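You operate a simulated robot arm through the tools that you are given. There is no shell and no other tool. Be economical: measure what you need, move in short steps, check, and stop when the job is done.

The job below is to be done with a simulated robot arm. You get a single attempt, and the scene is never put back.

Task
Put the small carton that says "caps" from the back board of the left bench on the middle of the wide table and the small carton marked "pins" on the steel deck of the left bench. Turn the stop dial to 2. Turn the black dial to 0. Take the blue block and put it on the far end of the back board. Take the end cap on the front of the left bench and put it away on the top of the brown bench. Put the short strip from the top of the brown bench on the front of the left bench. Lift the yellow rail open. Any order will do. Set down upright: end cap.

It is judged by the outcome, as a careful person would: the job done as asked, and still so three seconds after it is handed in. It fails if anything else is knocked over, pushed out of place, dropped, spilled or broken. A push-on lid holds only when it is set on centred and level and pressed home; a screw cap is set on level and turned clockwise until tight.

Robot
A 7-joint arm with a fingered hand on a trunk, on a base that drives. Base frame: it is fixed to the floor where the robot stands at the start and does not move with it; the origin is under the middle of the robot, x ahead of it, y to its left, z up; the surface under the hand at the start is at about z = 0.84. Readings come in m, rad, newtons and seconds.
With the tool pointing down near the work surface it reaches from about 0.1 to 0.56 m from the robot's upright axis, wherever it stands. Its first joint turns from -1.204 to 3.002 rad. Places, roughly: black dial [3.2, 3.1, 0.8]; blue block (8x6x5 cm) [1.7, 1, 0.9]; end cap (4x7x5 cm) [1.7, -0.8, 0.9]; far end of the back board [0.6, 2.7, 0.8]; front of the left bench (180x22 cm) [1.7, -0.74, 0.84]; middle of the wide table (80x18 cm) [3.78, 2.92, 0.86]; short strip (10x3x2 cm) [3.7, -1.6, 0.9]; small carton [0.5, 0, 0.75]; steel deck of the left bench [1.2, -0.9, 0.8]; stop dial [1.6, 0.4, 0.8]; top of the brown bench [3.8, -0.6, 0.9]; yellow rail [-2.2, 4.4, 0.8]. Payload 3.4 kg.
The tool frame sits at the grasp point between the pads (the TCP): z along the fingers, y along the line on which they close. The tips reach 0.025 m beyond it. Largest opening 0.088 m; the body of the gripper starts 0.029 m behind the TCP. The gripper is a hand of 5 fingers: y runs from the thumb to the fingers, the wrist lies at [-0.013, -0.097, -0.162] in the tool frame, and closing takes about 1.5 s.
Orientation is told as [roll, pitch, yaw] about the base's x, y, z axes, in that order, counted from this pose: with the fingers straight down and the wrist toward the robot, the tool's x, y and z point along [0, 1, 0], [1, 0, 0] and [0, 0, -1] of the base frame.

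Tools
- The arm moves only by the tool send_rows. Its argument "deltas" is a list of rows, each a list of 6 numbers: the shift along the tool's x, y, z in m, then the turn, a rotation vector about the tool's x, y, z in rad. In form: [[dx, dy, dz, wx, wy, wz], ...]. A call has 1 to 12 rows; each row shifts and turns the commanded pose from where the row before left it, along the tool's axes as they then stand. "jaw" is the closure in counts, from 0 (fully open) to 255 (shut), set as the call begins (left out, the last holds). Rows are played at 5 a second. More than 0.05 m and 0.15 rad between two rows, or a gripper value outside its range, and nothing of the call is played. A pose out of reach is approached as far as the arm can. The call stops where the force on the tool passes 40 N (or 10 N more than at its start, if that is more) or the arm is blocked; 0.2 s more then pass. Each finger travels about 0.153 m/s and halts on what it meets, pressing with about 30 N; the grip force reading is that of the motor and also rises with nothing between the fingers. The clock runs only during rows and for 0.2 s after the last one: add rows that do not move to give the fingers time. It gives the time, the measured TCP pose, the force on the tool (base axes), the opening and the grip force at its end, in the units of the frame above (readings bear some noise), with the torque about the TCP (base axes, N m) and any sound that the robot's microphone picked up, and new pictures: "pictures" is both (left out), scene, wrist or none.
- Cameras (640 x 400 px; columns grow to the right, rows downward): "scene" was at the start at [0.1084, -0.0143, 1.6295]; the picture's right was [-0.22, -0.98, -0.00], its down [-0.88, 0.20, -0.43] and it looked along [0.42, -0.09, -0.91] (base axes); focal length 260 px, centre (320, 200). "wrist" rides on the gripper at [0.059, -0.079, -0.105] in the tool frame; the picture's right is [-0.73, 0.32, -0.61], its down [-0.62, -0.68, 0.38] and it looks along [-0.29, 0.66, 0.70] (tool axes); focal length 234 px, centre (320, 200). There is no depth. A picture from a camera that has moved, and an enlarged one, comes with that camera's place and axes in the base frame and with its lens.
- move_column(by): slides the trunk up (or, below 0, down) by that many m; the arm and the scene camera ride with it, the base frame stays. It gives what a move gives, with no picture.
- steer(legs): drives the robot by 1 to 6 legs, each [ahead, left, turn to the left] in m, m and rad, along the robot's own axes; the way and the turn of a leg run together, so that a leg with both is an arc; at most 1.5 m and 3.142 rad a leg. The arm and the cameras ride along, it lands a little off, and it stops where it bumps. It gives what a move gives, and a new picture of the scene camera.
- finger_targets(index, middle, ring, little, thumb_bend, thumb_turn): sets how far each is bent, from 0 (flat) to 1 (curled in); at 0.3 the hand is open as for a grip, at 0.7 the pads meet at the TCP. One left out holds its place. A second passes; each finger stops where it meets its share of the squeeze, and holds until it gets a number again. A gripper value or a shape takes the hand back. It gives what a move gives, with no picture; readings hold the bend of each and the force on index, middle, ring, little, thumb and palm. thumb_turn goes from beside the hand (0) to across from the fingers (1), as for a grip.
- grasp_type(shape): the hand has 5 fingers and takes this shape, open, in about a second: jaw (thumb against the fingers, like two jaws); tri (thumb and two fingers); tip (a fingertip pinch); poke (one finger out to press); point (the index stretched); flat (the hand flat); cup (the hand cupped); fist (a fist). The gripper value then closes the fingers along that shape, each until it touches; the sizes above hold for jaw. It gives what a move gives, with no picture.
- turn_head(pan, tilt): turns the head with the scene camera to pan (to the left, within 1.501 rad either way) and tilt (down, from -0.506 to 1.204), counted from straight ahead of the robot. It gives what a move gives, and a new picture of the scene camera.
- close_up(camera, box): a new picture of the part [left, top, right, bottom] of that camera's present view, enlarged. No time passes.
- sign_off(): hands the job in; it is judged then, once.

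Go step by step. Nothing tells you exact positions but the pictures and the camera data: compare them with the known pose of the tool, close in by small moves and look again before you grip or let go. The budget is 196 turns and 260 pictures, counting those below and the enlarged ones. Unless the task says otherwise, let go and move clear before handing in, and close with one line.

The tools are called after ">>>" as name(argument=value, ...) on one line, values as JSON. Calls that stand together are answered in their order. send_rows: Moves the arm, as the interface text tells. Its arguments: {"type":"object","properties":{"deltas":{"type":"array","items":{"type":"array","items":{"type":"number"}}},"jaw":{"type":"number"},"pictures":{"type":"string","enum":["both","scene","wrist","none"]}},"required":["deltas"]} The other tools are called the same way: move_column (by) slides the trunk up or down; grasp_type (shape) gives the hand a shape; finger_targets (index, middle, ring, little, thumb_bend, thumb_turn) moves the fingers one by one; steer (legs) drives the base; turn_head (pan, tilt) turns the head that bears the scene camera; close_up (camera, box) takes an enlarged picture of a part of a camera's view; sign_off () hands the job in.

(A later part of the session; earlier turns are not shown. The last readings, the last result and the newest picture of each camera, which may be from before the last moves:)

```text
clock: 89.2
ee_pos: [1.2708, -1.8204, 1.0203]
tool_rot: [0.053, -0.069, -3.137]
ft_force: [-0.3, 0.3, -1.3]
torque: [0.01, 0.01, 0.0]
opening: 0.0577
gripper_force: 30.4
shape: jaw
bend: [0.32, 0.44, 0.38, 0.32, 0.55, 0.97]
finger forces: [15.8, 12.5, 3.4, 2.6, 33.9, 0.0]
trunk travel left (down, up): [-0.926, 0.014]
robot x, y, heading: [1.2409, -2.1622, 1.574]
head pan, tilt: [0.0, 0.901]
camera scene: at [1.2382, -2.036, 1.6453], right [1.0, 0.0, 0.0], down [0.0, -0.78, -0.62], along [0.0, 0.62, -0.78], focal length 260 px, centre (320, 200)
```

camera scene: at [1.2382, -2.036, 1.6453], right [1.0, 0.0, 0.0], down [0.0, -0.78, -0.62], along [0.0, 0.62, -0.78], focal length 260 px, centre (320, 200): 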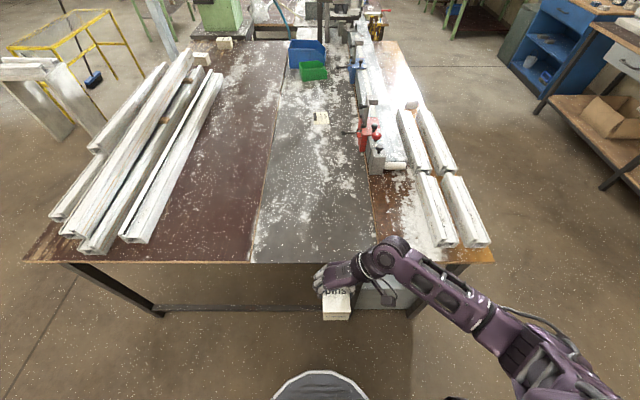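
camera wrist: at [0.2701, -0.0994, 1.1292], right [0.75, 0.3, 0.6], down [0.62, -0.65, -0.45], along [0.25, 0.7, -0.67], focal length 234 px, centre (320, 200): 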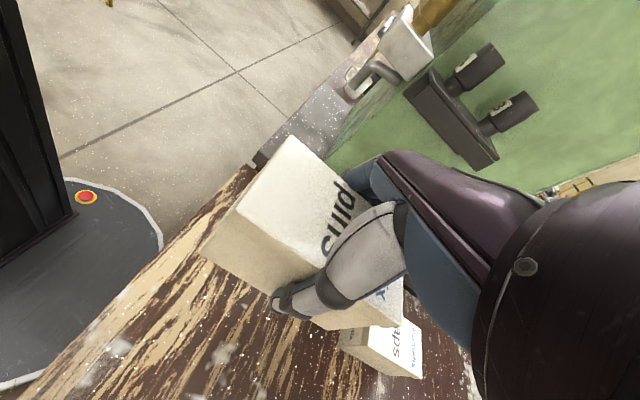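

Clear deck right in front. I'll roll 0.2 m forward and extend the hand over the deck.

>>> steer(legs=[[0.2, 0.03, 0]])

>>> send_rows(deltas=[[-0.045, 0, 0, 0, 0, 0], [-0.045, 0, 0, 0, 0, 0], [-0.045, 0, 0, 0, 0, 0], [-0.01, 0, 0.03, 0, 0, 0], [0, 0, 0.04, 0, 0, 0], [0, 0, 0, 0, 0, 0]])

```text
clock: 90.8
ee_pos: [1.2414, -1.6176, 1.02]
tool_rot: [0.05, -0.068, -3.137]
ft_force: [-0.7, 0.6, -0.3]
torque: [0.02, -0.02, -0.02]
opening: 0.0578
gripper_force: 30.7
shape: jaw
bend: [0.32, 0.44, 0.38, 0.32, 0.55, 0.97]
finger forces: [15.8, 12.6, 3.5, 2.4, 34.0, 0.0]
trunk travel left (down, up): [-0.926, 0.014]
robot x, y, heading: [1.2061, -1.9604, 1.575]
head pan, tilt: [0.0, 0.901]
camera scene: at [1.2063, -1.8359, 1.6454], right [1.0, 0.01, 0.0], down [0.0, -0.78, -0.62], along [0.0, 0.62, -0.78], focal length 260 px, centre (320, 200)
```

scene: 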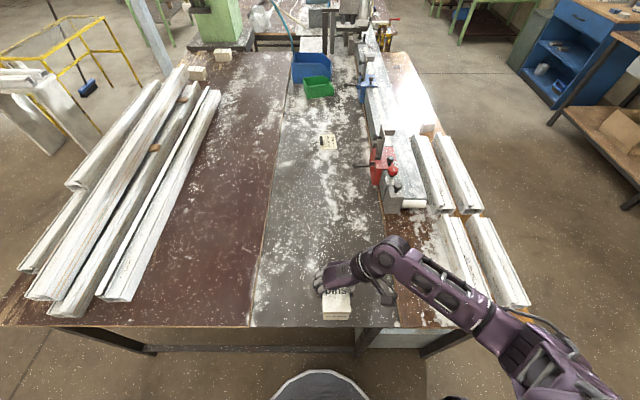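

```text
clock: 92.2
ee_pos: [1.2357, -1.4772, 0.9393]
tool_rot: [0.05, -0.068, -3.136]
ft_force: [-0.4, -0.4, -1.7]
torque: [0.01, 0.01, -0.01]
opening: 0.0577
gripper_force: 29.6
shape: jaw
bend: [0.32, 0.44, 0.38, 0.32, 0.55, 0.97]
finger forces: [15.5, 12.4, 3.3, 2.6, 33.5, 0.0]
trunk travel left (down, up): [-0.926, 0.014]
robot x, y, heading: [1.209, -1.9574, 1.575]
head pan, tilt: [0.0, 0.901]
camera scene: at [1.2065, -1.8344, 1.6453], right [1.0, 0.01, 0.0], down [0.0, -0.78, -0.62], along [0.0, 0.62, -0.78], focal length 260 px, centre (320, 200)
camera wrist: at [1.3234, -1.5309, 1.0417], right [-0.29, 0.75, 0.59], down [0.65, 0.61, -0.46], along [-0.71, 0.25, -0.66], focal length 234 px, centre (320, 200)
```

scene: 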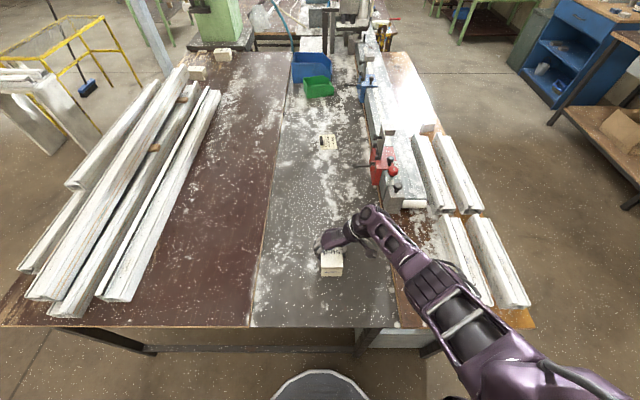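
wrist: 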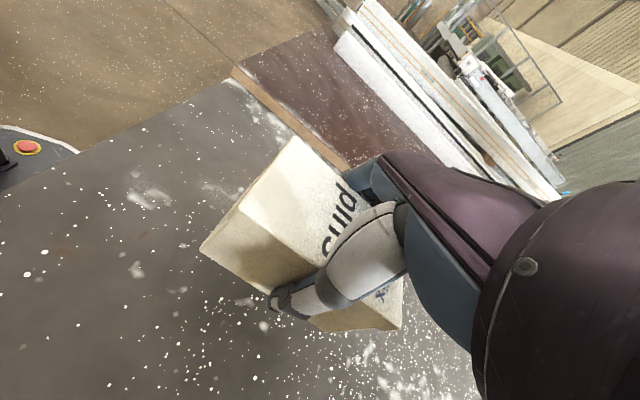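

The carton is level and over bare deck. Lowering to contact.

>>> send_rows(deltas=[[0, 0, 0.02, 0, 0, 0], [0, 0, 0.02, 0, 0, 0], [0, 0, 0.01, 0, 0, 0], [0, 0, 0.006, 0, 0, 0], [0, 0, 0, 0, 0, 0]], pictures="wrist")

```text
clock: 93.5
ee_pos: [1.2265, -1.4955, 0.8939]
tool_rot: [0.054, -0.068, -3.137]
ft_force: [-0.4, -0.4, -0.2]
torque: [0.02, 0.0, -0.02]
opening: 0.0576
gripper_force: 30.0
shape: jaw
bend: [0.32, 0.44, 0.38, 0.32, 0.55, 0.97]
finger forces: [15.2, 12.3, 3.3, 2.6, 33.4, 0.0]
out of reach, approached as far as the arm can: row 2, 3, 4
trunk travel left (down, up): [-0.926, 0.014]
robot x, y, heading: [1.2065, -1.9574, 1.577]
head pan, tilt: [0.0, 0.901]
camera wrist: at [1.3134, -1.5489, 0.9959], right [-0.29, 0.76, 0.59], down [0.65, 0.61, -0.46], along [-0.7, 0.25, -0.66], focal length 234 px, centre (320, 200)
```

wrist: 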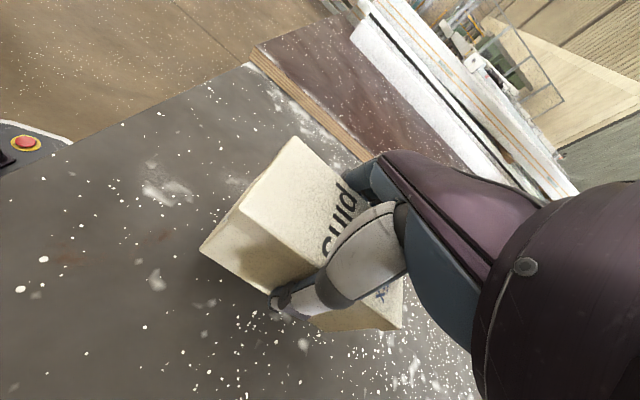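

The arm is at its reach limit, so I'll finish the descent with the trunk.

>>> move_column(by=-0.012)

```text
clock: 94.0
ee_pos: [1.2267, -1.4958, 0.8819]
tool_rot: [0.053, -0.067, -3.135]
ft_force: [0.3, 0.2, -1.7]
torque: [0.01, 0.03, 0.0]
opening: 0.0579
gripper_force: 29.8
shape: jaw
bend: [0.32, 0.44, 0.38, 0.32, 0.55, 0.97]
finger forces: [15.2, 12.4, 3.4, 2.5, 33.3, 0.0]
trunk travel left (down, up): [-0.914, 0.026]
robot x, y, heading: [1.2085, -1.961, 1.573]
head pan, tilt: [0.0, 0.901]
```

>>> move_column(by=-0.006)

```text
clock: 94.6
ee_pos: [1.2264, -1.4952, 0.8756]
tool_rot: [0.052, -0.068, -3.135]
ft_force: [-0.4, -0.5, -0.4]
torque: [0.01, 0.03, 0.02]
opening: 0.0579
gripper_force: 30.1
shape: jaw
bend: [0.32, 0.44, 0.38, 0.32, 0.55, 0.97]
finger forces: [15.2, 12.4, 3.4, 2.6, 33.3, 0.0]
trunk travel left (down, up): [-0.908, 0.032]
robot x, y, heading: [1.21, -1.9583, 1.573]
head pan, tilt: [0.0, 0.901]
```

No contact at 0.8756 yet — the deck is a little lower than the board. Continuing in small steps.

>>> move_column(by=-0.01)

>>> close_up(camera="wrist", box=[160, 200, 480, 400])

```text
clock: 95.2
ee_pos: [1.2273, -1.4961, 0.8648]
tool_rot: [0.052, -0.067, -3.136]
ft_force: [-0.5, 0.5, -1.9]
torque: [-0.01, 0.03, 0.03]
opening: 0.0576
gripper_force: 30.1
shape: jaw
bend: [0.32, 0.44, 0.38, 0.32, 0.55, 0.97]
finger forces: [15.2, 12.4, 3.4, 2.6, 33.2, 0.0]
trunk travel left (down, up): [-0.898, 0.042]
robot x, y, heading: [1.2097, -1.9585, 1.576]
head pan, tilt: [0.0, 0.901]
```

```text
2.00 times, centred on (320, 300) of wrist
camera zoom: at [1.3135, -1.5487, 0.968], right [-0.29, 0.76, 0.59], down [0.65, 0.61, -0.46], along [-0.7, 0.25, -0.66], focal length 468 px, centre (320, 0)
```

zoom: 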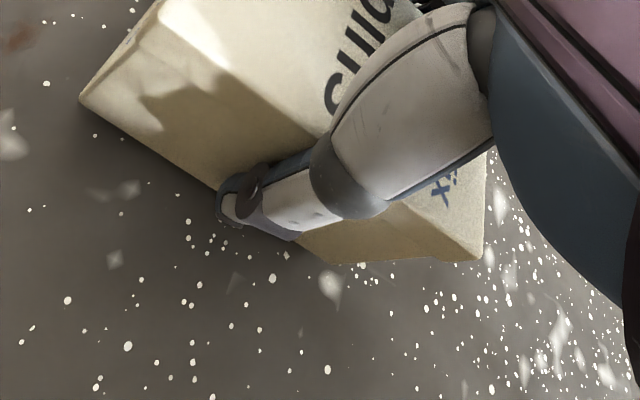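

>>> move_column(by=-0.006)

>>> move_column(by=-0.006)

```text
clock: 95.7
ee_pos: [1.2268, -1.4966, 0.8614]
tool_rot: [0.051, -0.069, -3.137]
ft_force: [1.0, -2.2, 7.8]
torque: [0.29, 0.05, 0.0]
opening: 0.0574
gripper_force: 30.1
shape: jaw
bend: [0.32, 0.44, 0.38, 0.32, 0.55, 0.97]
finger forces: [15.2, 12.3, 3.7, 3.8, 34.2, 0.0]
trunk travel left (down, up): [-0.892, 0.048]
robot x, y, heading: [1.2088, -1.9595, 1.575]
head pan, tilt: [0.0, 0.901]
```

```text
clock: 96.3
ee_pos: [1.2257, -1.4966, 0.8575]
tool_rot: [0.043, -0.07, -3.137]
ft_force: [2.6, -2.5, 34.9]
torque: [0.46, -0.08, 0.06]
opening: 0.0568
gripper_force: 29.9
shape: jaw
bend: [0.32, 0.44, 0.38, 0.32, 0.55, 0.97]
finger forces: [16.3, 12.2, 4.0, 4.6, 39.8, 0.0]
trunk travel left (down, up): [-0.886, 0.054]
robot x, y, heading: [1.2111, -1.9593, 1.573]
head pan, tilt: [0.0, 0.901]
```

Firm contact with the deck. Ease off slightly and open.

>>> move_column(by=0.005)

>>> send_rows(deltas=[[0, 0, 0, 0, 0, 0], [0, 0, 0, 0, 0, 0], [0, 0, 0, 0, 0, 0], [0, 0, 0, 0, 0, 0], [0, 0, 0, 0, 0, 0], [0, 0, 0, 0, 0, 0]], jaw=0, pictures="wrist")

>>> move_column(by=0.053)

>>> send_rows(deltas=[[0, 0, -0.03, 0, 0, 0], [0, 0, -0.04, 0, 0, 0], [0.03, 0, -0.03, 0, 0, 0], [0.045, 0, 0, 0, 0, 0], [0.045, 0, 0, 0, 0, 0]], pictures="both")

```text
clock: 96.8
ee_pos: [1.2267, -1.4983, 0.8576]
tool_rot: [0.049, -0.065, -3.134]
ft_force: [-1.8, -0.2, 11.7]
torque: [0.44, 0.23, 0.02]
opening: 0.0574
gripper_force: 29.7
shape: jaw
bend: [0.32, 0.44, 0.38, 0.32, 0.55, 0.97]
finger forces: [15.9, 13.7, 4.4, 4.0, 33.8, 0.0]
trunk travel left (down, up): [-0.89, 0.049]
robot x, y, heading: [1.2073, -1.9578, 1.58]
head pan, tilt: [0.0, 0.901]
```

```text
clock: 98.2
ee_pos: [1.2279, -1.4968, 0.8581]
tool_rot: [0.051, -0.068, -3.135]
ft_force: [1.2, -2.9, 6.4]
torque: [0.08, -0.11, -0.06]
opening: 0.088
gripper_force: 0.0
shape: jaw
bend: [0.29, 0.3, 0.3, 0.3, 0.3, 0.97]
finger forces: [2.3, 0.0, 0.0, 0.9, 5.7, 0.1]
trunk travel left (down, up): [-0.89, 0.049]
robot x, y, heading: [1.2063, -1.961, 1.574]
head pan, tilt: [0.0, 0.901]
camera wrist: at [1.3136, -1.5502, 0.9615], right [-0.29, 0.75, 0.59], down [0.65, 0.61, -0.46], along [-0.7, 0.25, -0.66], focal length 234 px, centre (320, 200)
```

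wrist: 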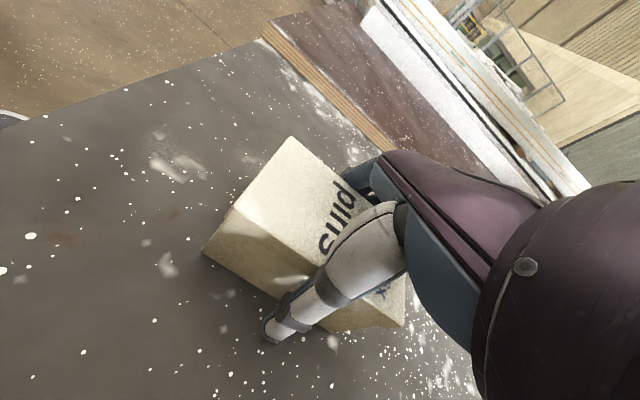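

```text
clock: 99.1
ee_pos: [1.2268, -1.4955, 0.9072]
tool_rot: [0.052, -0.068, -3.135]
ft_force: [-0.1, 0.3, 0.0]
torque: [0.02, 0.0, -0.02]
opening: 0.0879
gripper_force: 0.1
shape: jaw
bend: [0.3, 0.3, 0.3, 0.3, 0.3, 0.97]
finger forces: [0.1, 0.1, 0.1, 0.1, 0.1, 0.0]
out of reach, approached as far as the arm can: row 1
trunk travel left (down, up): [-0.94, 0.0]
robot x, y, heading: [1.2111, -1.9574, 1.579]
head pan, tilt: [0.0, 0.901]
```

```text
clock: 100.3
ee_pos: [1.2382, -1.6133, 1.0127]
tool_rot: [0.053, -0.066, -3.139]
ft_force: [-0.1, -0.4, -0.4]
torque: [0.0, -0.01, 0.0]
opening: 0.088
gripper_force: 0.0
shape: jaw
bend: [0.3, 0.3, 0.3, 0.3, 0.3, 0.97]
finger forces: [0.1, 0.0, 0.1, 0.0, 0.0, 0.0]
trunk travel left (down, up): [-0.94, 0.0]
robot x, y, heading: [1.2105, -1.9581, 1.574]
head pan, tilt: [0.0, 0.901]
camera scene: at [1.2068, -1.8367, 1.66], right [1.0, 0.01, 0.0], down [0.0, -0.78, -0.62], along [0.0, 0.62, -0.78], focal length 260 px, centre (320, 200)
camera wrist: at [1.3243, -1.6665, 1.1148], right [-0.29, 0.76, 0.59], down [0.65, 0.61, -0.46], along [-0.71, 0.25, -0.66], focal length 234 px, centre (320, 200)
```

scene: 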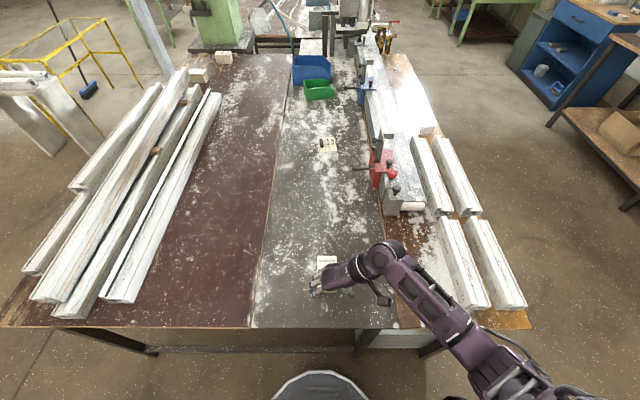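
wrist: 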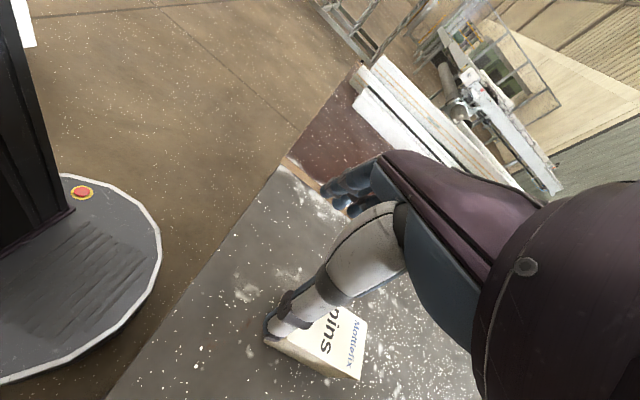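

Pins is on the steel deck. Next the end cap: back to the aisle, facing the bench front.

>>> steer(legs=[[-0.22, 0, 0], [0, -1.25, 0], [0.3, 0, 0], [0, 0, 1.57], [0, -1.12, 0]])

>>> turn_head(pan=0, tilt=0.9)

```text
clock: 118.7
ee_pos: [2.0941, -0.7298, 1.011]
tool_rot: [0.052, -0.069, -1.557]
ft_force: [0.2, 0.3, 0.3]
torque: [-0.02, -0.03, 0.01]
opening: 0.0879
gripper_force: 0.1
shape: jaw
bend: [0.3, 0.3, 0.3, 0.3, 0.3, 0.97]
finger forces: [0.0, 0.0, 0.0, 0.0, 0.0, 0.0]
trunk travel left (down, up): [-0.94, 0.0]
robot x, y, heading: [2.4411, -0.7561, -3.125]
head pan, tilt: [0.0, 0.901]
camera scene: at [2.3144, -0.7593, 1.6598], right [-0.01, 1.0, 0.0], down [0.78, 0.01, -0.62], along [-0.62, -0.01, -0.78], focal length 260 px, centre (320, 200)
```

scene: 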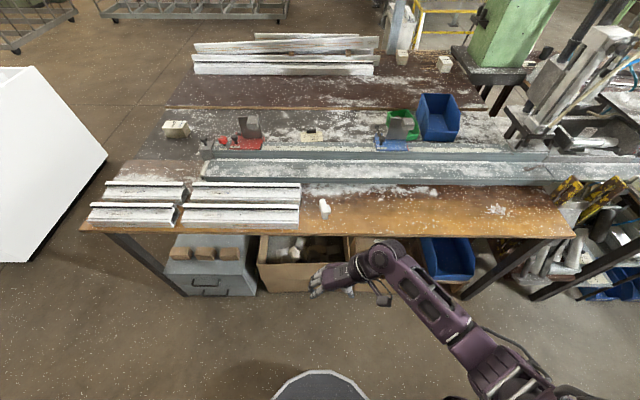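

```text
clock: 119.3
ee_pos: [2.0928, -0.7306, 1.0109]
tool_rot: [0.053, -0.069, -1.558]
ft_force: [0.4, 0.1, 0.4]
torque: [0.0, 0.0, 0.03]
opening: 0.0878
gripper_force: 0.0
shape: jaw
bend: [0.3, 0.3, 0.3, 0.3, 0.3, 0.97]
finger forces: [0.1, 0.0, 0.1, 0.0, 0.0, 0.0]
trunk travel left (down, up): [-0.94, 0.0]
robot x, y, heading: [2.4411, -0.7548, -3.128]
head pan, tilt: [0.0, 0.901]
camera scene: at [2.3144, -0.7589, 1.6598], right [-0.01, 1.0, 0.0], down [0.78, 0.01, -0.62], along [-0.62, -0.01, -0.78], focal length 260 px, centre (320, 200)
```

scene: 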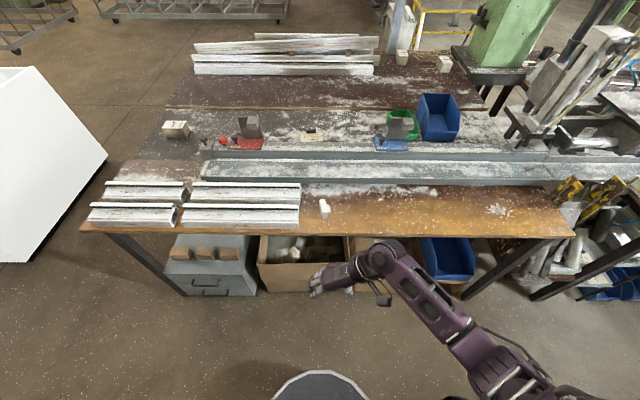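

End cap at about (1.72,-0.75), with profiles ~7 cm to its left. Zoom in before approaching.

>>> close_up(camera="scene", box=[280, 180, 380, 242])

>>> steer(legs=[[0.27, 0.0, -0.015]])

```text
6.40 times, centred on (330, 211) of scene
camera zoom: at [2.3144, -0.7589, 1.6598], right [-0.01, 1.0, 0.0], down [0.78, 0.01, -0.62], along [-0.62, -0.01, -0.78], focal length 1667 px, centre (256, 130)
```

zoom: 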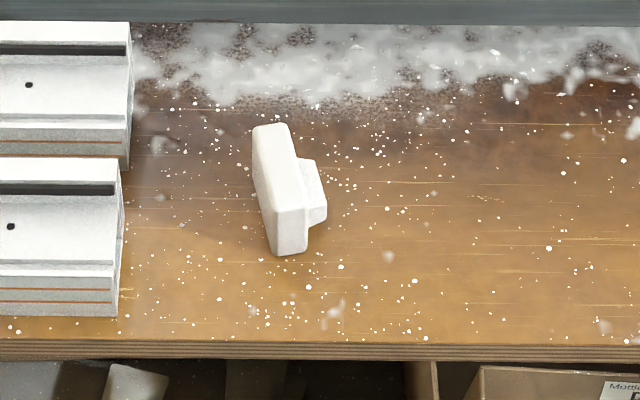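

```text
clock: 121.3
ee_pos: [1.8202, -0.7251, 1.0109]
tool_rot: [0.05, -0.067, -1.575]
ft_force: [-0.3, 0.2, 0.0]
torque: [-0.03, 0.01, 0.02]
opening: 0.0879
gripper_force: 0.0
shape: jaw
bend: [0.3, 0.3, 0.3, 0.3, 0.3, 0.97]
finger forces: [0.0, 0.0, 0.0, 0.0, 0.1, 0.0]
trunk travel left (down, up): [-0.94, 0.0]
robot x, y, heading: [2.1694, -0.7597, 3.14]
head pan, tilt: [0.0, 0.901]
camera scene: at [2.0427, -0.7581, 1.6599], right [0.0, 1.0, 0.0], down [0.78, 0.0, -0.62], along [-0.62, 0.0, -0.78], focal length 260 px, centre (320, 200)
```

scene: 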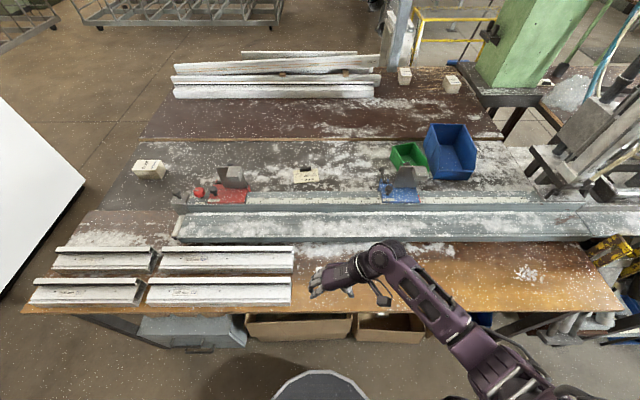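

The end cap stands on edge, slightly yawed (~10°), plug toward +y. I'll level the hand, yaw to match, pre-close somewhat, and hover above it.

>>> send_rows(deltas=[[-0.033, 0.006, 0.0, 0.035, -0.025, -0.085], [-0.033, 0.006, 0.0, 0.032, -0.025, -0.085], [-0.032, 0.006, 0.02, 0, 0, 0], [0, 0, 0.03, 0, 0, 0], [0, 0, 0, 0, 0, 0]], jaw=60)

```text
clock: 122.5
ee_pos: [1.7256, -0.7515, 0.9629]
tool_rot: [-0.005, -0.006, -1.403]
ft_force: [0.6, 0.6, 0.2]
torque: [0.0, 0.02, -0.04]
opening: 0.0679
gripper_force: 0.0
shape: jaw
bend: [0.27, 0.35, 0.32, 0.33, 0.52, 0.99]
finger forces: [0.0, 0.0, 0.0, 0.0, 0.0, 0.0]
trunk travel left (down, up): [-0.94, 0.0]
robot x, y, heading: [2.1712, -0.757, 3.142]
head pan, tilt: [0.0, 0.901]
camera scene: at [2.0415, -0.7577, 1.6598], right [0.0, 1.0, 0.0], down [0.78, 0.0, -0.62], along [-0.62, 0.0, -0.78], focal length 260 px, centre (320, 200)
camera wrist: at [1.7722, -0.6637, 1.0674], right [-0.66, -0.44, 0.61], down [-0.73, 0.57, -0.38], along [-0.18, -0.7, -0.69], focal length 234 px, centre (320, 200)
```

scene: 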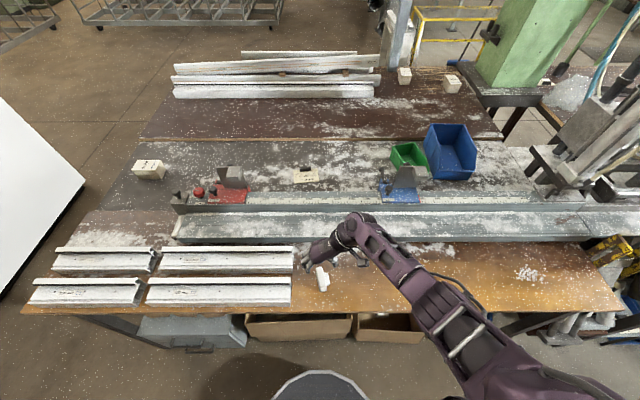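
wrist: 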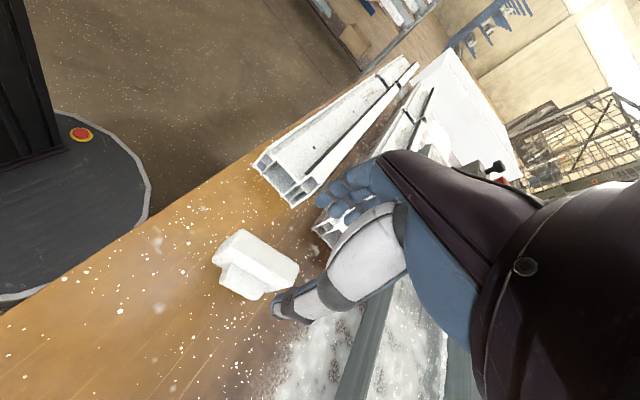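

TCP is right over the cap (1.727,-0.751). Descend and grip.

>>> send_rows(deltas=[[0.002, 0, 0.03, 0, 0, 0], [0, 0, 0.03, 0, 0, 0], [0, 0, 0.02, 0, 0, 0], [0, 0, 0.006, 0, 0, 0], [0, 0, 0, 0, 0, 0]], pictures="both")

```text
clock: 123.7
ee_pos: [1.7368, -0.7525, 0.8795]
tool_rot: [-0.003, -0.005, -1.403]
ft_force: [0.2, -1.3, -0.3]
torque: [-0.01, 0.01, 0.0]
opening: 0.0678
gripper_force: 0.0
shape: jaw
bend: [0.27, 0.35, 0.32, 0.33, 0.52, 0.99]
finger forces: [0.1, 0.0, 0.0, 0.1, 0.0, 0.0]
out of reach, approached as far as the arm can: row 3, 4
trunk travel left (down, up): [-0.94, 0.0]
robot x, y, heading: [2.1687, -0.7572, 3.138]
head pan, tilt: [0.0, 0.901]
camera scene: at [2.0408, -0.7584, 1.6598], right [0.0, 1.0, 0.0], down [0.78, 0.0, -0.62], along [-0.62, 0.0, -0.78], focal length 260 px, centre (320, 200)
camera wrist: at [1.782, -0.6649, 0.9843], right [-0.66, -0.44, 0.61], down [-0.73, 0.57, -0.38], along [-0.18, -0.7, -0.69], focal length 234 px, centre (320, 200)
```

scene: 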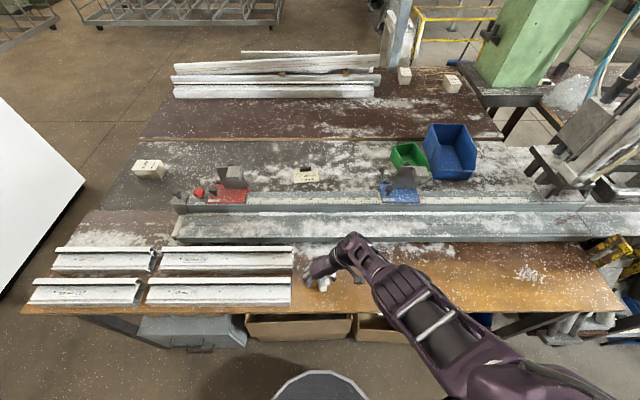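
wrist: 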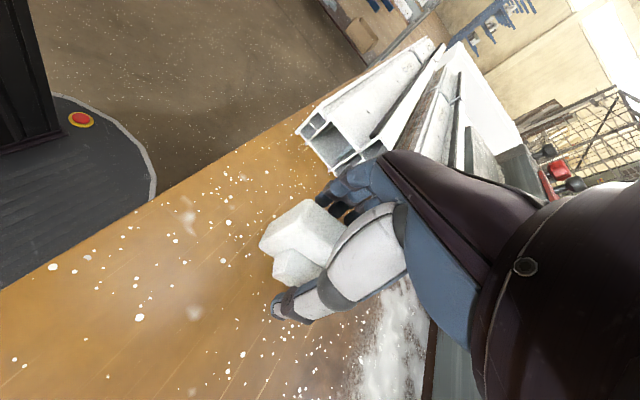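

The cap sits between thumb and fingers. Close.

>>> send_rows(deltas=[[0, 0, 0, 0, 0, 0], [0, 0, 0, 0, 0, 0], [0, 0, 0, 0, 0, 0], [0, 0, 0, 0, 0, 0], [0, 0, 0, 0, 0, 0], [0, 0, 0, 0, 0, 0], [0, 0, 0, 0, 0, 0], [0, 0, 0, 0, 0, 0]], jaw=255, pictures="wrist")

```text
clock: 125.5
ee_pos: [1.7376, -0.7511, 0.879]
tool_rot: [-0.003, -0.005, -1.405]
ft_force: [-0.4, 0.0, -0.1]
torque: [-0.02, -0.02, 0.02]
opening: 0.0306
gripper_force: 30.1
shape: jaw
bend: [0.74, 0.52, 0.52, 0.53, 0.74, 0.99]
finger forces: [16.0, 7.1, 3.4, 0.9, 27.4, 0.0]
trunk travel left (down, up): [-0.94, 0.0]
robot x, y, heading: [2.1667, -0.7561, 3.143]
head pan, tilt: [0.0, 0.901]
camera wrist: at [1.7821, -0.6645, 0.9845], right [-0.66, -0.44, 0.61], down [-0.73, 0.57, -0.38], along [-0.18, -0.7, -0.69], focal length 234 px, centre (320, 200)
```

wrist: 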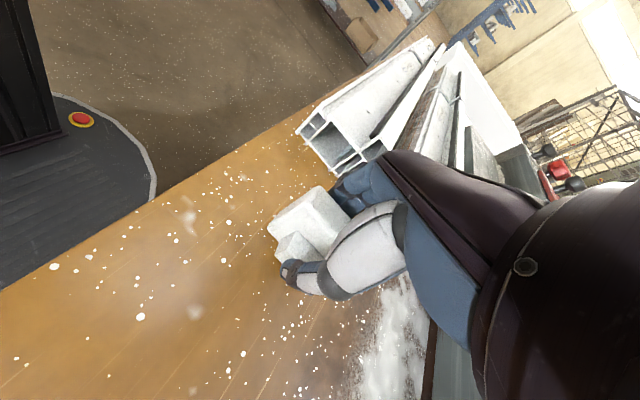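

Grip is firm. Lift and retract.

>>> send_rows(deltas=[[0, 0, -0.03, 0, 0, 0], [0, 0, -0.04, 0, 0, 0], [0, 0, -0.04, 0, 0, 0], [0.045, 0, -0.02, 0, 0, 0], [0.045, 0, 0, 0, 0, 0], [0, 0, 0, 0, 0, 0]], pictures="wrist")

>>> steer(legs=[[-0.42, 0, 0], [0, 0, -1.57], [0, 0, -1.57]])

```text
clock: 126.9
ee_pos: [1.8241, -0.7395, 1.0087]
tool_rot: [-0.003, -0.006, -1.405]
ft_force: [-0.6, -0.6, -0.1]
torque: [0.0, -0.02, -0.02]
opening: 0.0303
gripper_force: 29.9
shape: jaw
bend: [0.74, 0.52, 0.52, 0.54, 0.74, 0.98]
finger forces: [16.2, 7.0, 3.4, 0.7, 27.4, 0.0]
trunk travel left (down, up): [-0.94, 0.0]
robot x, y, heading: [2.1699, -0.7573, 3.141]
head pan, tilt: [0.0, 0.901]
camera wrist: at [1.8704, -0.6509, 1.1147], right [-0.66, -0.44, 0.61], down [-0.73, 0.57, -0.39], along [-0.18, -0.7, -0.69], focal length 234 px, centre (320, 200)
```

wrist: 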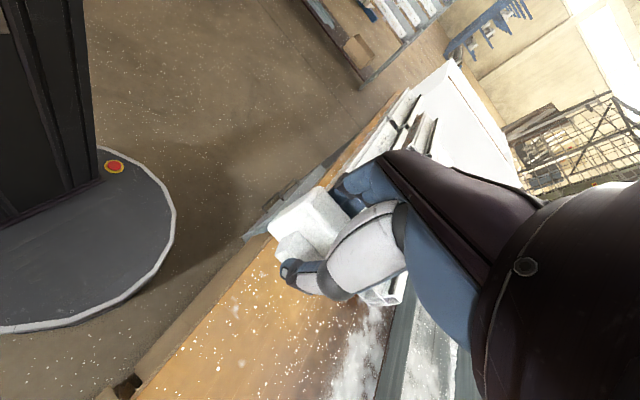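

```text
clock: 137.0
ee_pos: [2.9312, -0.766, 1.0097]
tool_rot: [-0.003, -0.004, 1.779]
ft_force: [-0.1, -0.4, 0.1]
torque: [-0.03, 0.03, -0.01]
opening: 0.0303
gripper_force: 30.1
shape: jaw
bend: [0.74, 0.52, 0.52, 0.54, 0.74, 0.98]
finger forces: [16.2, 7.1, 3.5, 0.7, 27.4, 0.0]
trunk travel left (down, up): [-0.94, 0.0]
robot x, y, heading: [2.5903, -0.7616, 0.036]
head pan, tilt: [0.0, 0.901]
camera scene: at [2.7136, -0.7568, 1.6598], right [0.04, -1.0, 0.0], down [-0.78, -0.03, -0.62], along [0.62, 0.02, -0.78], focal length 260 px, centre (320, 200)
```

scene: 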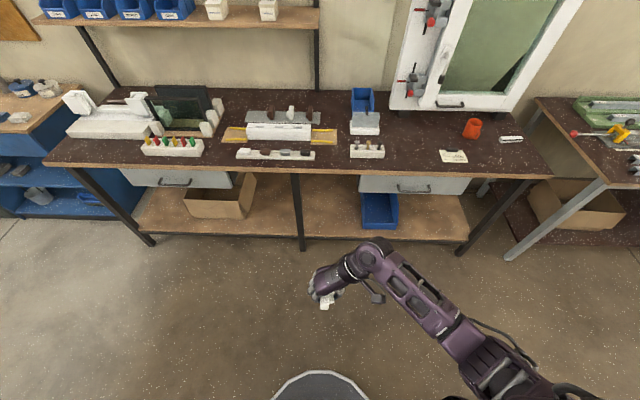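

Facing the brown bench now. I'll zoom to find a clear spot.

>>> close_up(camera="scene", box=[320, 80, 560, 230])

>>> close_up(camera="scene", box=[130, 60, 390, 222])

```text
2.67 times, centred on (440, 155) of scene
camera zoom: at [2.7136, -0.7568, 1.6598], right [0.04, -1.0, 0.0], down [-0.78, -0.03, -0.62], along [0.62, 0.02, -0.78], focal length 694 px, centre (0, 320)
```

zoom: 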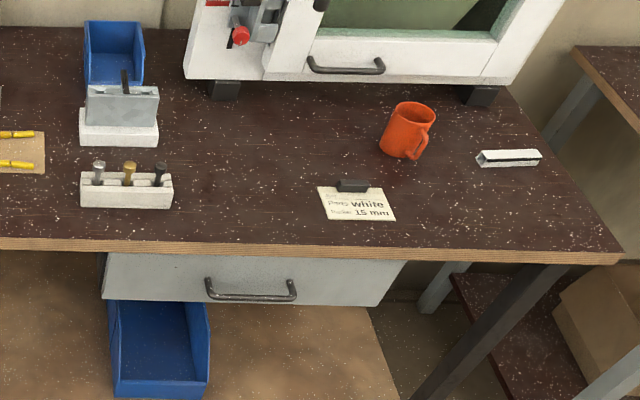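

```text
2.46 times, centred on (260, 141) of scene
camera zoom: at [2.7136, -0.7568, 1.6598], right [0.04, -1.0, 0.0], down [-0.78, -0.03, -0.62], along [0.62, 0.02, -0.78], focal length 641 px, centre (468, 345)
```

zoom: 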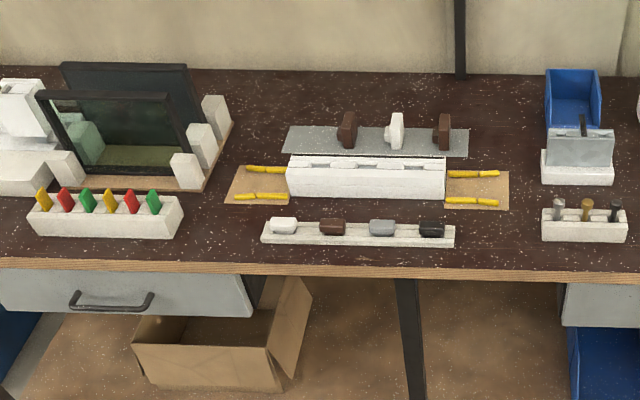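

There's a clear patch at about (3.63,-1.19), between the bolt holder and the note. Moving there.

>>> steer(legs=[[0, 0, -0.036], [0, -0.42, 0], [0.62, 0, 0]])

>>> send_rows(deltas=[[-0.035, 0.007, 0.02, 0, 0, 0], [-0.03, 0.006, 0.02, 0, 0, 0], [0, 0, 0, 0, 0, 0]])

```text
clock: 143.1
ee_pos: [3.5674, -1.2005, 1.0104]
tool_rot: [-0.006, -0.005, 1.732]
ft_force: [-0.2, 0.6, 0.2]
torque: [0.0, -0.01, -0.02]
opening: 0.0304
gripper_force: 29.9
shape: jaw
bend: [0.74, 0.52, 0.52, 0.54, 0.74, 0.98]
finger forces: [16.3, 6.9, 3.4, 0.7, 27.5, 0.1]
trunk travel left (down, up): [-0.94, 0.0]
robot x, y, heading: [3.2284, -1.1802, -0.017]
head pan, tilt: [0.0, 0.901]
camera scene: at [3.3491, -1.1816, 1.6598], right [-0.01, -1.0, 0.0], down [-0.78, 0.01, -0.62], along [0.62, -0.01, -0.78], focal length 260 px, centre (320, 200)
```

scene: 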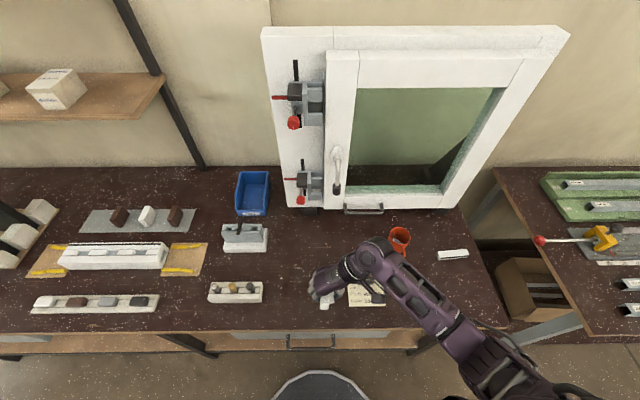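

```text
clock: 143.9
ee_pos: [3.6263, -1.1777, 0.9687]
tool_rot: [-0.006, -0.006, 1.732]
ft_force: [0.6, 0.0, -0.9]
torque: [0.0, 0.0, -0.02]
opening: 0.0302
gripper_force: 29.5
shape: jaw
bend: [0.74, 0.52, 0.52, 0.54, 0.74, 0.98]
finger forces: [16.3, 7.0, 3.5, 0.6, 27.4, 0.0]
trunk travel left (down, up): [-0.94, 0.0]
robot x, y, heading: [3.2267, -1.1807, -0.01]
head pan, tilt: [0.0, 0.901]
camera scene: at [3.3486, -1.1825, 1.6599], right [-0.01, -1.0, 0.0], down [-0.78, 0.01, -0.62], along [0.62, -0.01, -0.78], focal length 260 px, centre (320, 200)
camera wrist: at [3.5814, -1.2664, 1.074], right [0.66, 0.43, 0.61], down [0.73, -0.57, -0.38], along [0.18, 0.7, -0.69], focal length 234 px, centre (320, 200)
```

scene: 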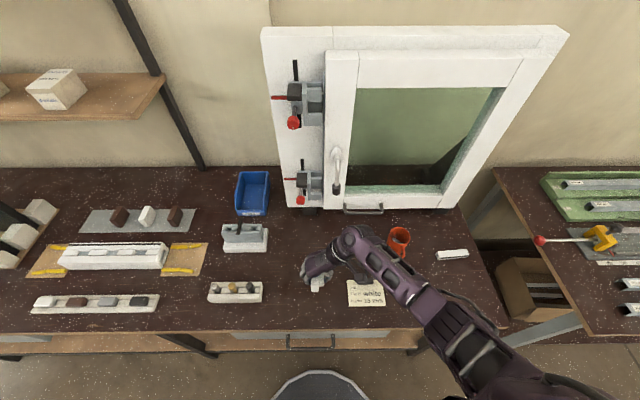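
wrist: 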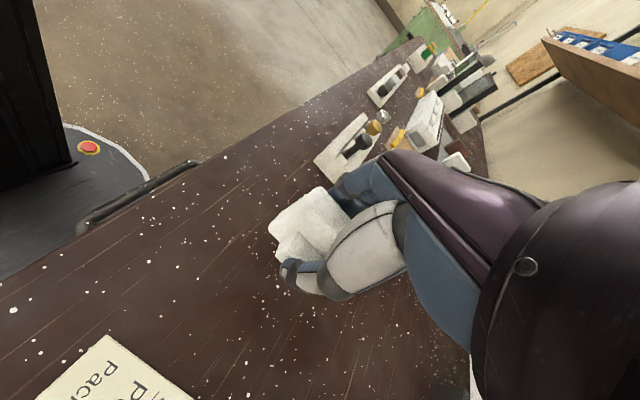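

Clear of neighbours. Lower gently in small steps.

>>> send_rows(deltas=[[0, 0, 0.025, 0, 0, 0], [0, 0, 0.02, 0, 0, 0], [0, 0, 0.008, 0, 0, 0], [0, 0, 0, 0, 0, 0]], pictures="wrist")

```text
clock: 144.9
ee_pos: [3.6292, -1.1769, 0.9157]
tool_rot: [-0.006, -0.003, 1.731]
ft_force: [0.0, 0.0, -0.5]
torque: [-0.01, -0.01, -0.01]
opening: 0.0304
gripper_force: 30.0
shape: jaw
bend: [0.74, 0.52, 0.52, 0.54, 0.74, 0.98]
finger forces: [16.3, 7.0, 3.4, 0.5, 27.3, 0.0]
trunk travel left (down, up): [-0.94, 0.0]
robot x, y, heading: [3.2283, -1.1847, -0.012]
head pan, tilt: [0.0, 0.901]
camera wrist: at [3.5836, -1.2662, 1.02], right [0.66, 0.43, 0.61], down [0.73, -0.57, -0.38], along [0.18, 0.7, -0.69], focal length 234 px, centre (320, 200)
```

wrist: 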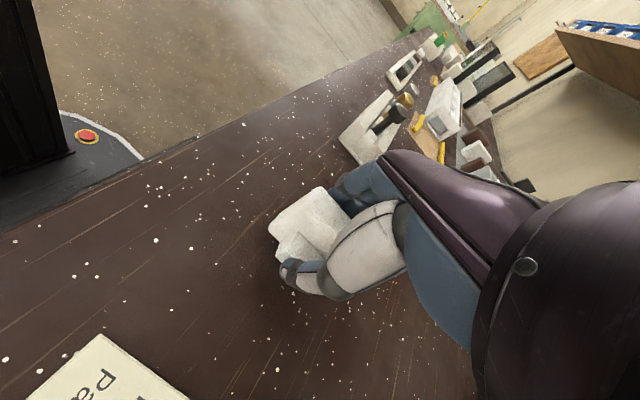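

>>> move_column(by=-0.01)

>>> move_column(by=-0.005)

>>> move_column(by=-0.005)

```text
clock: 145.5
ee_pos: [3.6283, -1.1774, 0.9047]
tool_rot: [-0.003, -0.005, 1.732]
ft_force: [-0.7, 0.4, -0.3]
torque: [-0.01, -0.01, -0.01]
opening: 0.0305
gripper_force: 30.0
shape: jaw
bend: [0.74, 0.52, 0.52, 0.54, 0.74, 0.98]
finger forces: [16.4, 7.0, 3.4, 0.6, 27.4, 0.0]
trunk travel left (down, up): [-0.93, 0.01]
robot x, y, heading: [3.226, -1.1793, -0.01]
head pan, tilt: [0.0, 0.901]
```

```text
clock: 146.0
ee_pos: [3.6298, -1.1779, 0.8997]
tool_rot: [-0.003, -0.004, 1.733]
ft_force: [0.8, -0.4, 0.2]
torque: [0.01, 0.02, -0.03]
opening: 0.0303
gripper_force: 30.3
shape: jaw
bend: [0.74, 0.52, 0.52, 0.54, 0.74, 0.98]
finger forces: [16.4, 7.0, 3.4, 0.7, 27.4, 0.1]
trunk travel left (down, up): [-0.925, 0.015]
robot x, y, heading: [3.2229, -1.176, -0.011]
head pan, tilt: [0.0, 0.901]
```

```text
clock: 146.6
ee_pos: [3.6288, -1.1763, 0.8965]
tool_rot: [-0.009, -0.007, 1.731]
ft_force: [-0.7, -3.2, 22.1]
torque: [-0.05, -0.01, 0.09]
opening: 0.0314
gripper_force: 29.6
shape: jaw
bend: [0.74, 0.52, 0.53, 0.54, 0.74, 0.98]
finger forces: [16.5, 8.1, 3.8, 0.5, 31.9, 0.0]
trunk travel left (down, up): [-0.92, 0.02]
robot x, y, heading: [3.2295, -1.1846, -0.018]
head pan, tilt: [0.0, 0.901]
```

Contact at TCP z≈0.897. Release.

>>> move_column(by=0.002)

>>> send_rows(deltas=[[0, 0, 0, 0, 0, 0], [0, 0, 0, 0, 0, 0], [0, 0, 0, 0, 0, 0], [0, 0, 0, 0, 0, 0], [0, 0, 0, 0, 0, 0], [0, 0, 0, 0, 0, 0]], jaw=40, pictures="wrist")

```text
clock: 147.1
ee_pos: [3.6281, -1.1773, 0.8981]
tool_rot: [-0.006, -0.004, 1.732]
ft_force: [4.4, 0.1, 13.9]
torque: [0.03, -0.09, 0.03]
opening: 0.0313
gripper_force: 29.9
shape: jaw
bend: [0.74, 0.52, 0.53, 0.54, 0.74, 0.98]
finger forces: [17.3, 8.8, 4.2, 0.7, 30.3, 0.1]
trunk travel left (down, up): [-0.922, 0.018]
robot x, y, heading: [3.2228, -1.1776, -0.011]
head pan, tilt: [0.0, 0.901]
```

```text
clock: 148.5
ee_pos: [3.6286, -1.1784, 0.898]
tool_rot: [-0.002, -0.006, 1.73]
ft_force: [-0.6, 0.1, -0.5]
torque: [-0.01, -0.03, -0.01]
opening: 0.074
gripper_force: 0.0
shape: jaw
bend: [0.27, 0.33, 0.31, 0.32, 0.44, 0.99]
finger forces: [0.0, 0.0, 0.0, 0.1, 0.0, 0.0]
trunk travel left (down, up): [-0.922, 0.018]
robot x, y, heading: [3.229, -1.1796, -0.017]
head pan, tilt: [0.0, 0.901]
camera wrist: at [3.5834, -1.2661, 1.0022], right [0.66, 0.43, 0.61], down [0.73, -0.57, -0.38], along [0.18, 0.7, -0.69], focal length 234 px, centre (320, 200)
```

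wrist: 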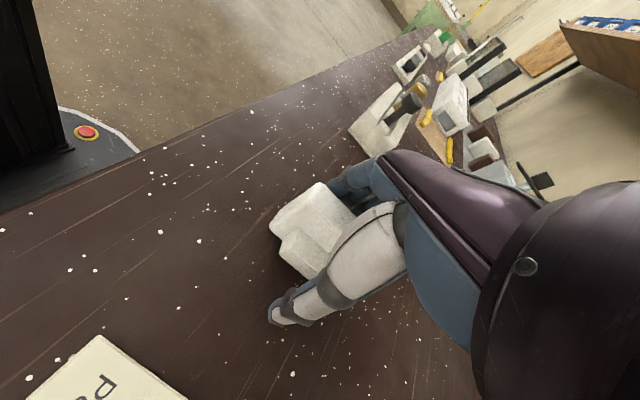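

The cap stands upright. Lift away, then turn the hand to yaw 0 for the strip (its length runs along y).

>>> send_rows(deltas=[[0, 0, -0.04, 0, 0, 0], [0, 0, -0.04, 0, 0, 0], [0, 0, -0.04, 0, 0, 0], [0.04, 0, -0.02, 0, 0, 0], [0.04, 0, 0, 0, 0, 0], [0, 0, 0, 0, 0, 0]], jaw=40, pictures="scene")

>>> steer(legs=[[-0.15, 0, 0.015], [0, -0.46, 0]])

>>> send_rows(deltas=[[0, 0, 0, 0, 0, 0.144], [0, 0, 0, 0, 0, 0.144], [0, 0, 0, 0, 0, 0.144], [0, 0, 0, 0, 0, 0.144], [0, 0, 0, 0, 0, 0.144], [0, 0, 0, 0, 0, 0.144], [0, 0, 0, 0, 0, 0.144], [0, 0, 0, 0, 0, 0.144], [0, 0, 0, 0, 0, 0.144], [0, 0, 0, 0, 0, 0.144], [0, 0, 0, 0, 0, 0.144], [0, 0, 0, 0, 0, 0.144]])

```text
clock: 149.9
ee_pos: [3.5474, -1.189, 1.0386]
tool_rot: [-0.003, -0.006, 1.731]
ft_force: [-0.2, -0.2, 0.1]
torque: [-0.02, 0.05, -0.01]
opening: 0.0738
gripper_force: 0.1
shape: jaw
bend: [0.27, 0.33, 0.31, 0.32, 0.44, 0.99]
finger forces: [0.0, 0.0, 0.0, 0.0, 0.0, 0.1]
trunk travel left (down, up): [-0.922, 0.018]
robot x, y, heading: [3.2315, -1.1796, -0.012]
head pan, tilt: [0.0, 0.901]
camera scene: at [3.3513, -1.1808, 1.6417], right [-0.01, -1.0, 0.0], down [-0.78, 0.01, -0.62], along [0.62, -0.01, -0.78], focal length 260 px, centre (320, 200)
```

scene: 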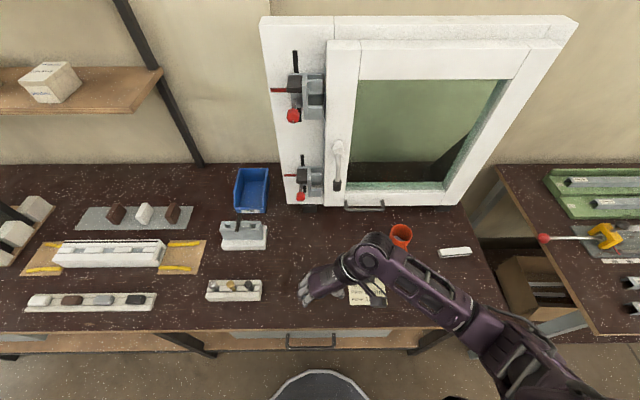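

```text
clock: 153.7
ee_pos: [3.396, -1.653, 1.0377]
tool_rot: [-0.002, -0.005, 1.743]
ft_force: [0.0, -1.0, -0.1]
torque: [0.02, 0.0, 0.0]
opening: 0.074
gripper_force: 0.0
shape: jaw
bend: [0.27, 0.33, 0.31, 0.32, 0.44, 0.99]
finger forces: [0.1, 0.1, 0.0, 0.0, 0.0, 0.0]
trunk travel left (down, up): [-0.922, 0.018]
robot x, y, heading: [3.0777, -1.6472, 0.001]
head pan, tilt: [0.0, 0.901]
camera scene: at [3.1992, -1.6468, 1.6418], right [0.0, -1.0, 0.0], down [-0.78, 0.0, -0.62], along [0.62, 0.0, -0.78], focal length 260 px, centre (320, 200)
```

scene: 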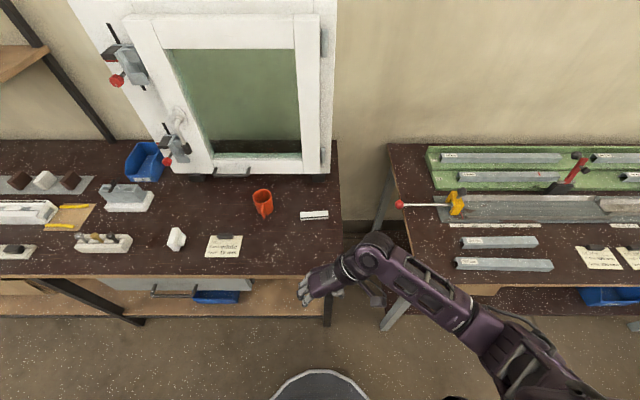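

```text
clock: 156.2
ee_pos: [3.3963, -1.6517, 1.0387]
tool_rot: [0.006, -0.003, 0.011]
ft_force: [0.2, -0.3, -0.8]
torque: [-0.02, -0.01, 0.02]
opening: 0.074
gripper_force: 0.0
shape: jaw
bend: [0.27, 0.33, 0.31, 0.32, 0.44, 0.99]
finger forces: [0.0, 0.1, 0.0, 0.1, 0.1, 0.0]
trunk travel left (down, up): [-0.922, 0.018]
robot x, y, heading: [3.0764, -1.6473, 0.001]
head pan, tilt: [0.0, 0.901]
camera scene: at [3.1986, -1.6458, 1.6419], right [0.0, -1.0, 0.0], down [-0.78, 0.0, -0.62], along [0.62, 0.0, -0.78], focal length 260 px, centre (320, 200)
camera wrist: at [3.3171, -1.596, 1.144], right [0.33, -0.72, 0.61], down [-0.67, -0.63, -0.39], along [0.66, -0.28, -0.69], focal length 234 px, centre (320, 200)
```

scene: 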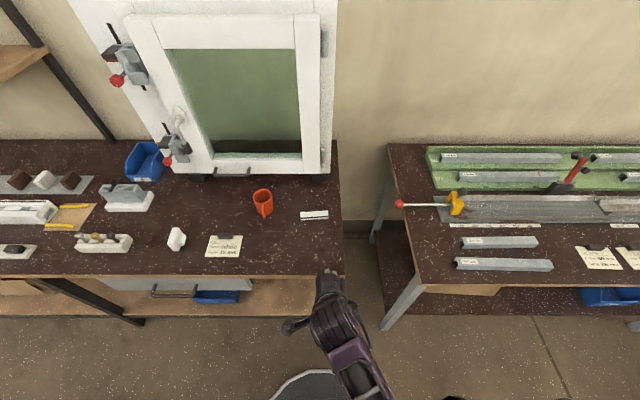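
wrist: 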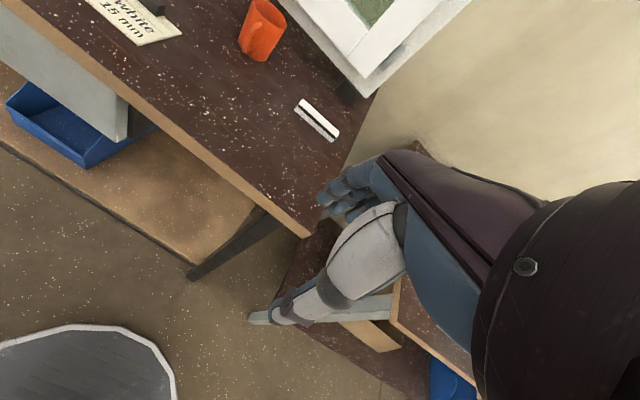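

Strip at (3.74,-1.63), along y. Advance and reach over it.

>>> steer(legs=[[0.16, 0.024, 0]])

>>> send_rows(deltas=[[0, 0.04, 0.01, 0, 0, 0], [0, 0.045, 0.01, 0, 0, 0], [0, 0.045, 0.015, 0, 0, 0], [0, 0.045, 0.015, 0, 0, 0], [0, 0, 0.02, 0, 0, 0], [0, 0, 0, 0, 0, 0]])

```text
clock: 157.7
ee_pos: [3.5492, -1.6269, 1.0394]
tool_rot: [0.005, -0.006, 0.017]
ft_force: [-0.1, 0.4, -0.3]
torque: [-0.05, -0.04, 0.0]
opening: 0.0738
gripper_force: 0.1
shape: jaw
bend: [0.27, 0.33, 0.31, 0.32, 0.44, 0.99]
finger forces: [0.1, 0.0, 0.0, 0.0, 0.0, 0.1]
trunk travel left (down, up): [-0.922, 0.018]
robot x, y, heading: [3.2277, -1.619, 0.008]
head pan, tilt: [0.0, 0.901]
camera scene: at [3.3502, -1.6227, 1.642], right [0.0, -1.0, 0.0], down [-0.78, 0.0, -0.62], along [0.62, 0.0, -0.78], focal length 260 px, centre (320, 200)
```

scene: 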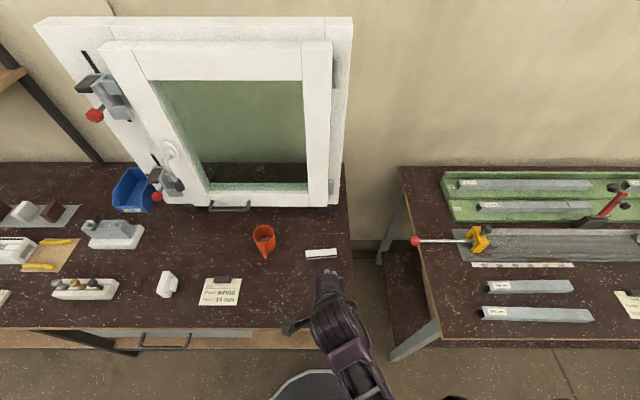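

```text
clock: 159.1
ee_pos: [3.7278, -1.6271, 0.97]
tool_rot: [0.006, -0.005, 0.019]
ft_force: [-0.5, -0.6, -0.9]
torque: [-0.02, 0.02, -0.01]
opening: 0.074
gripper_force: 0.0
shape: jaw
bend: [0.27, 0.33, 0.31, 0.32, 0.44, 0.99]
finger forces: [0.1, 0.1, 0.0, 0.1, 0.1, 0.0]
trunk travel left (down, up): [-0.922, 0.018]
robot x, y, heading: [3.2267, -1.6196, 0.008]
head pan, tilt: [0.0, 0.901]
camera scene: at [3.3523, -1.6223, 1.6418], right [0.0, -1.0, 0.0], down [-0.78, 0.0, -0.62], along [0.62, 0.0, -0.78], focal length 260 px, centre (320, 200)
camera wrist: at [3.6477, -1.571, 1.0747], right [0.33, -0.72, 0.6], down [-0.67, -0.63, -0.39], along [0.66, -0.27, -0.7], focal length 234 px, centre (320, 200)
```

scene: 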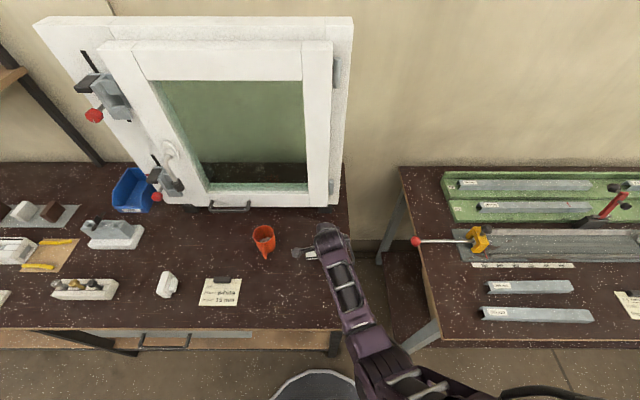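
wrist: 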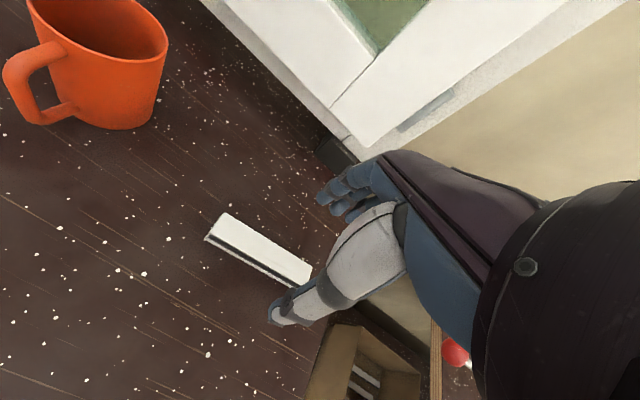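

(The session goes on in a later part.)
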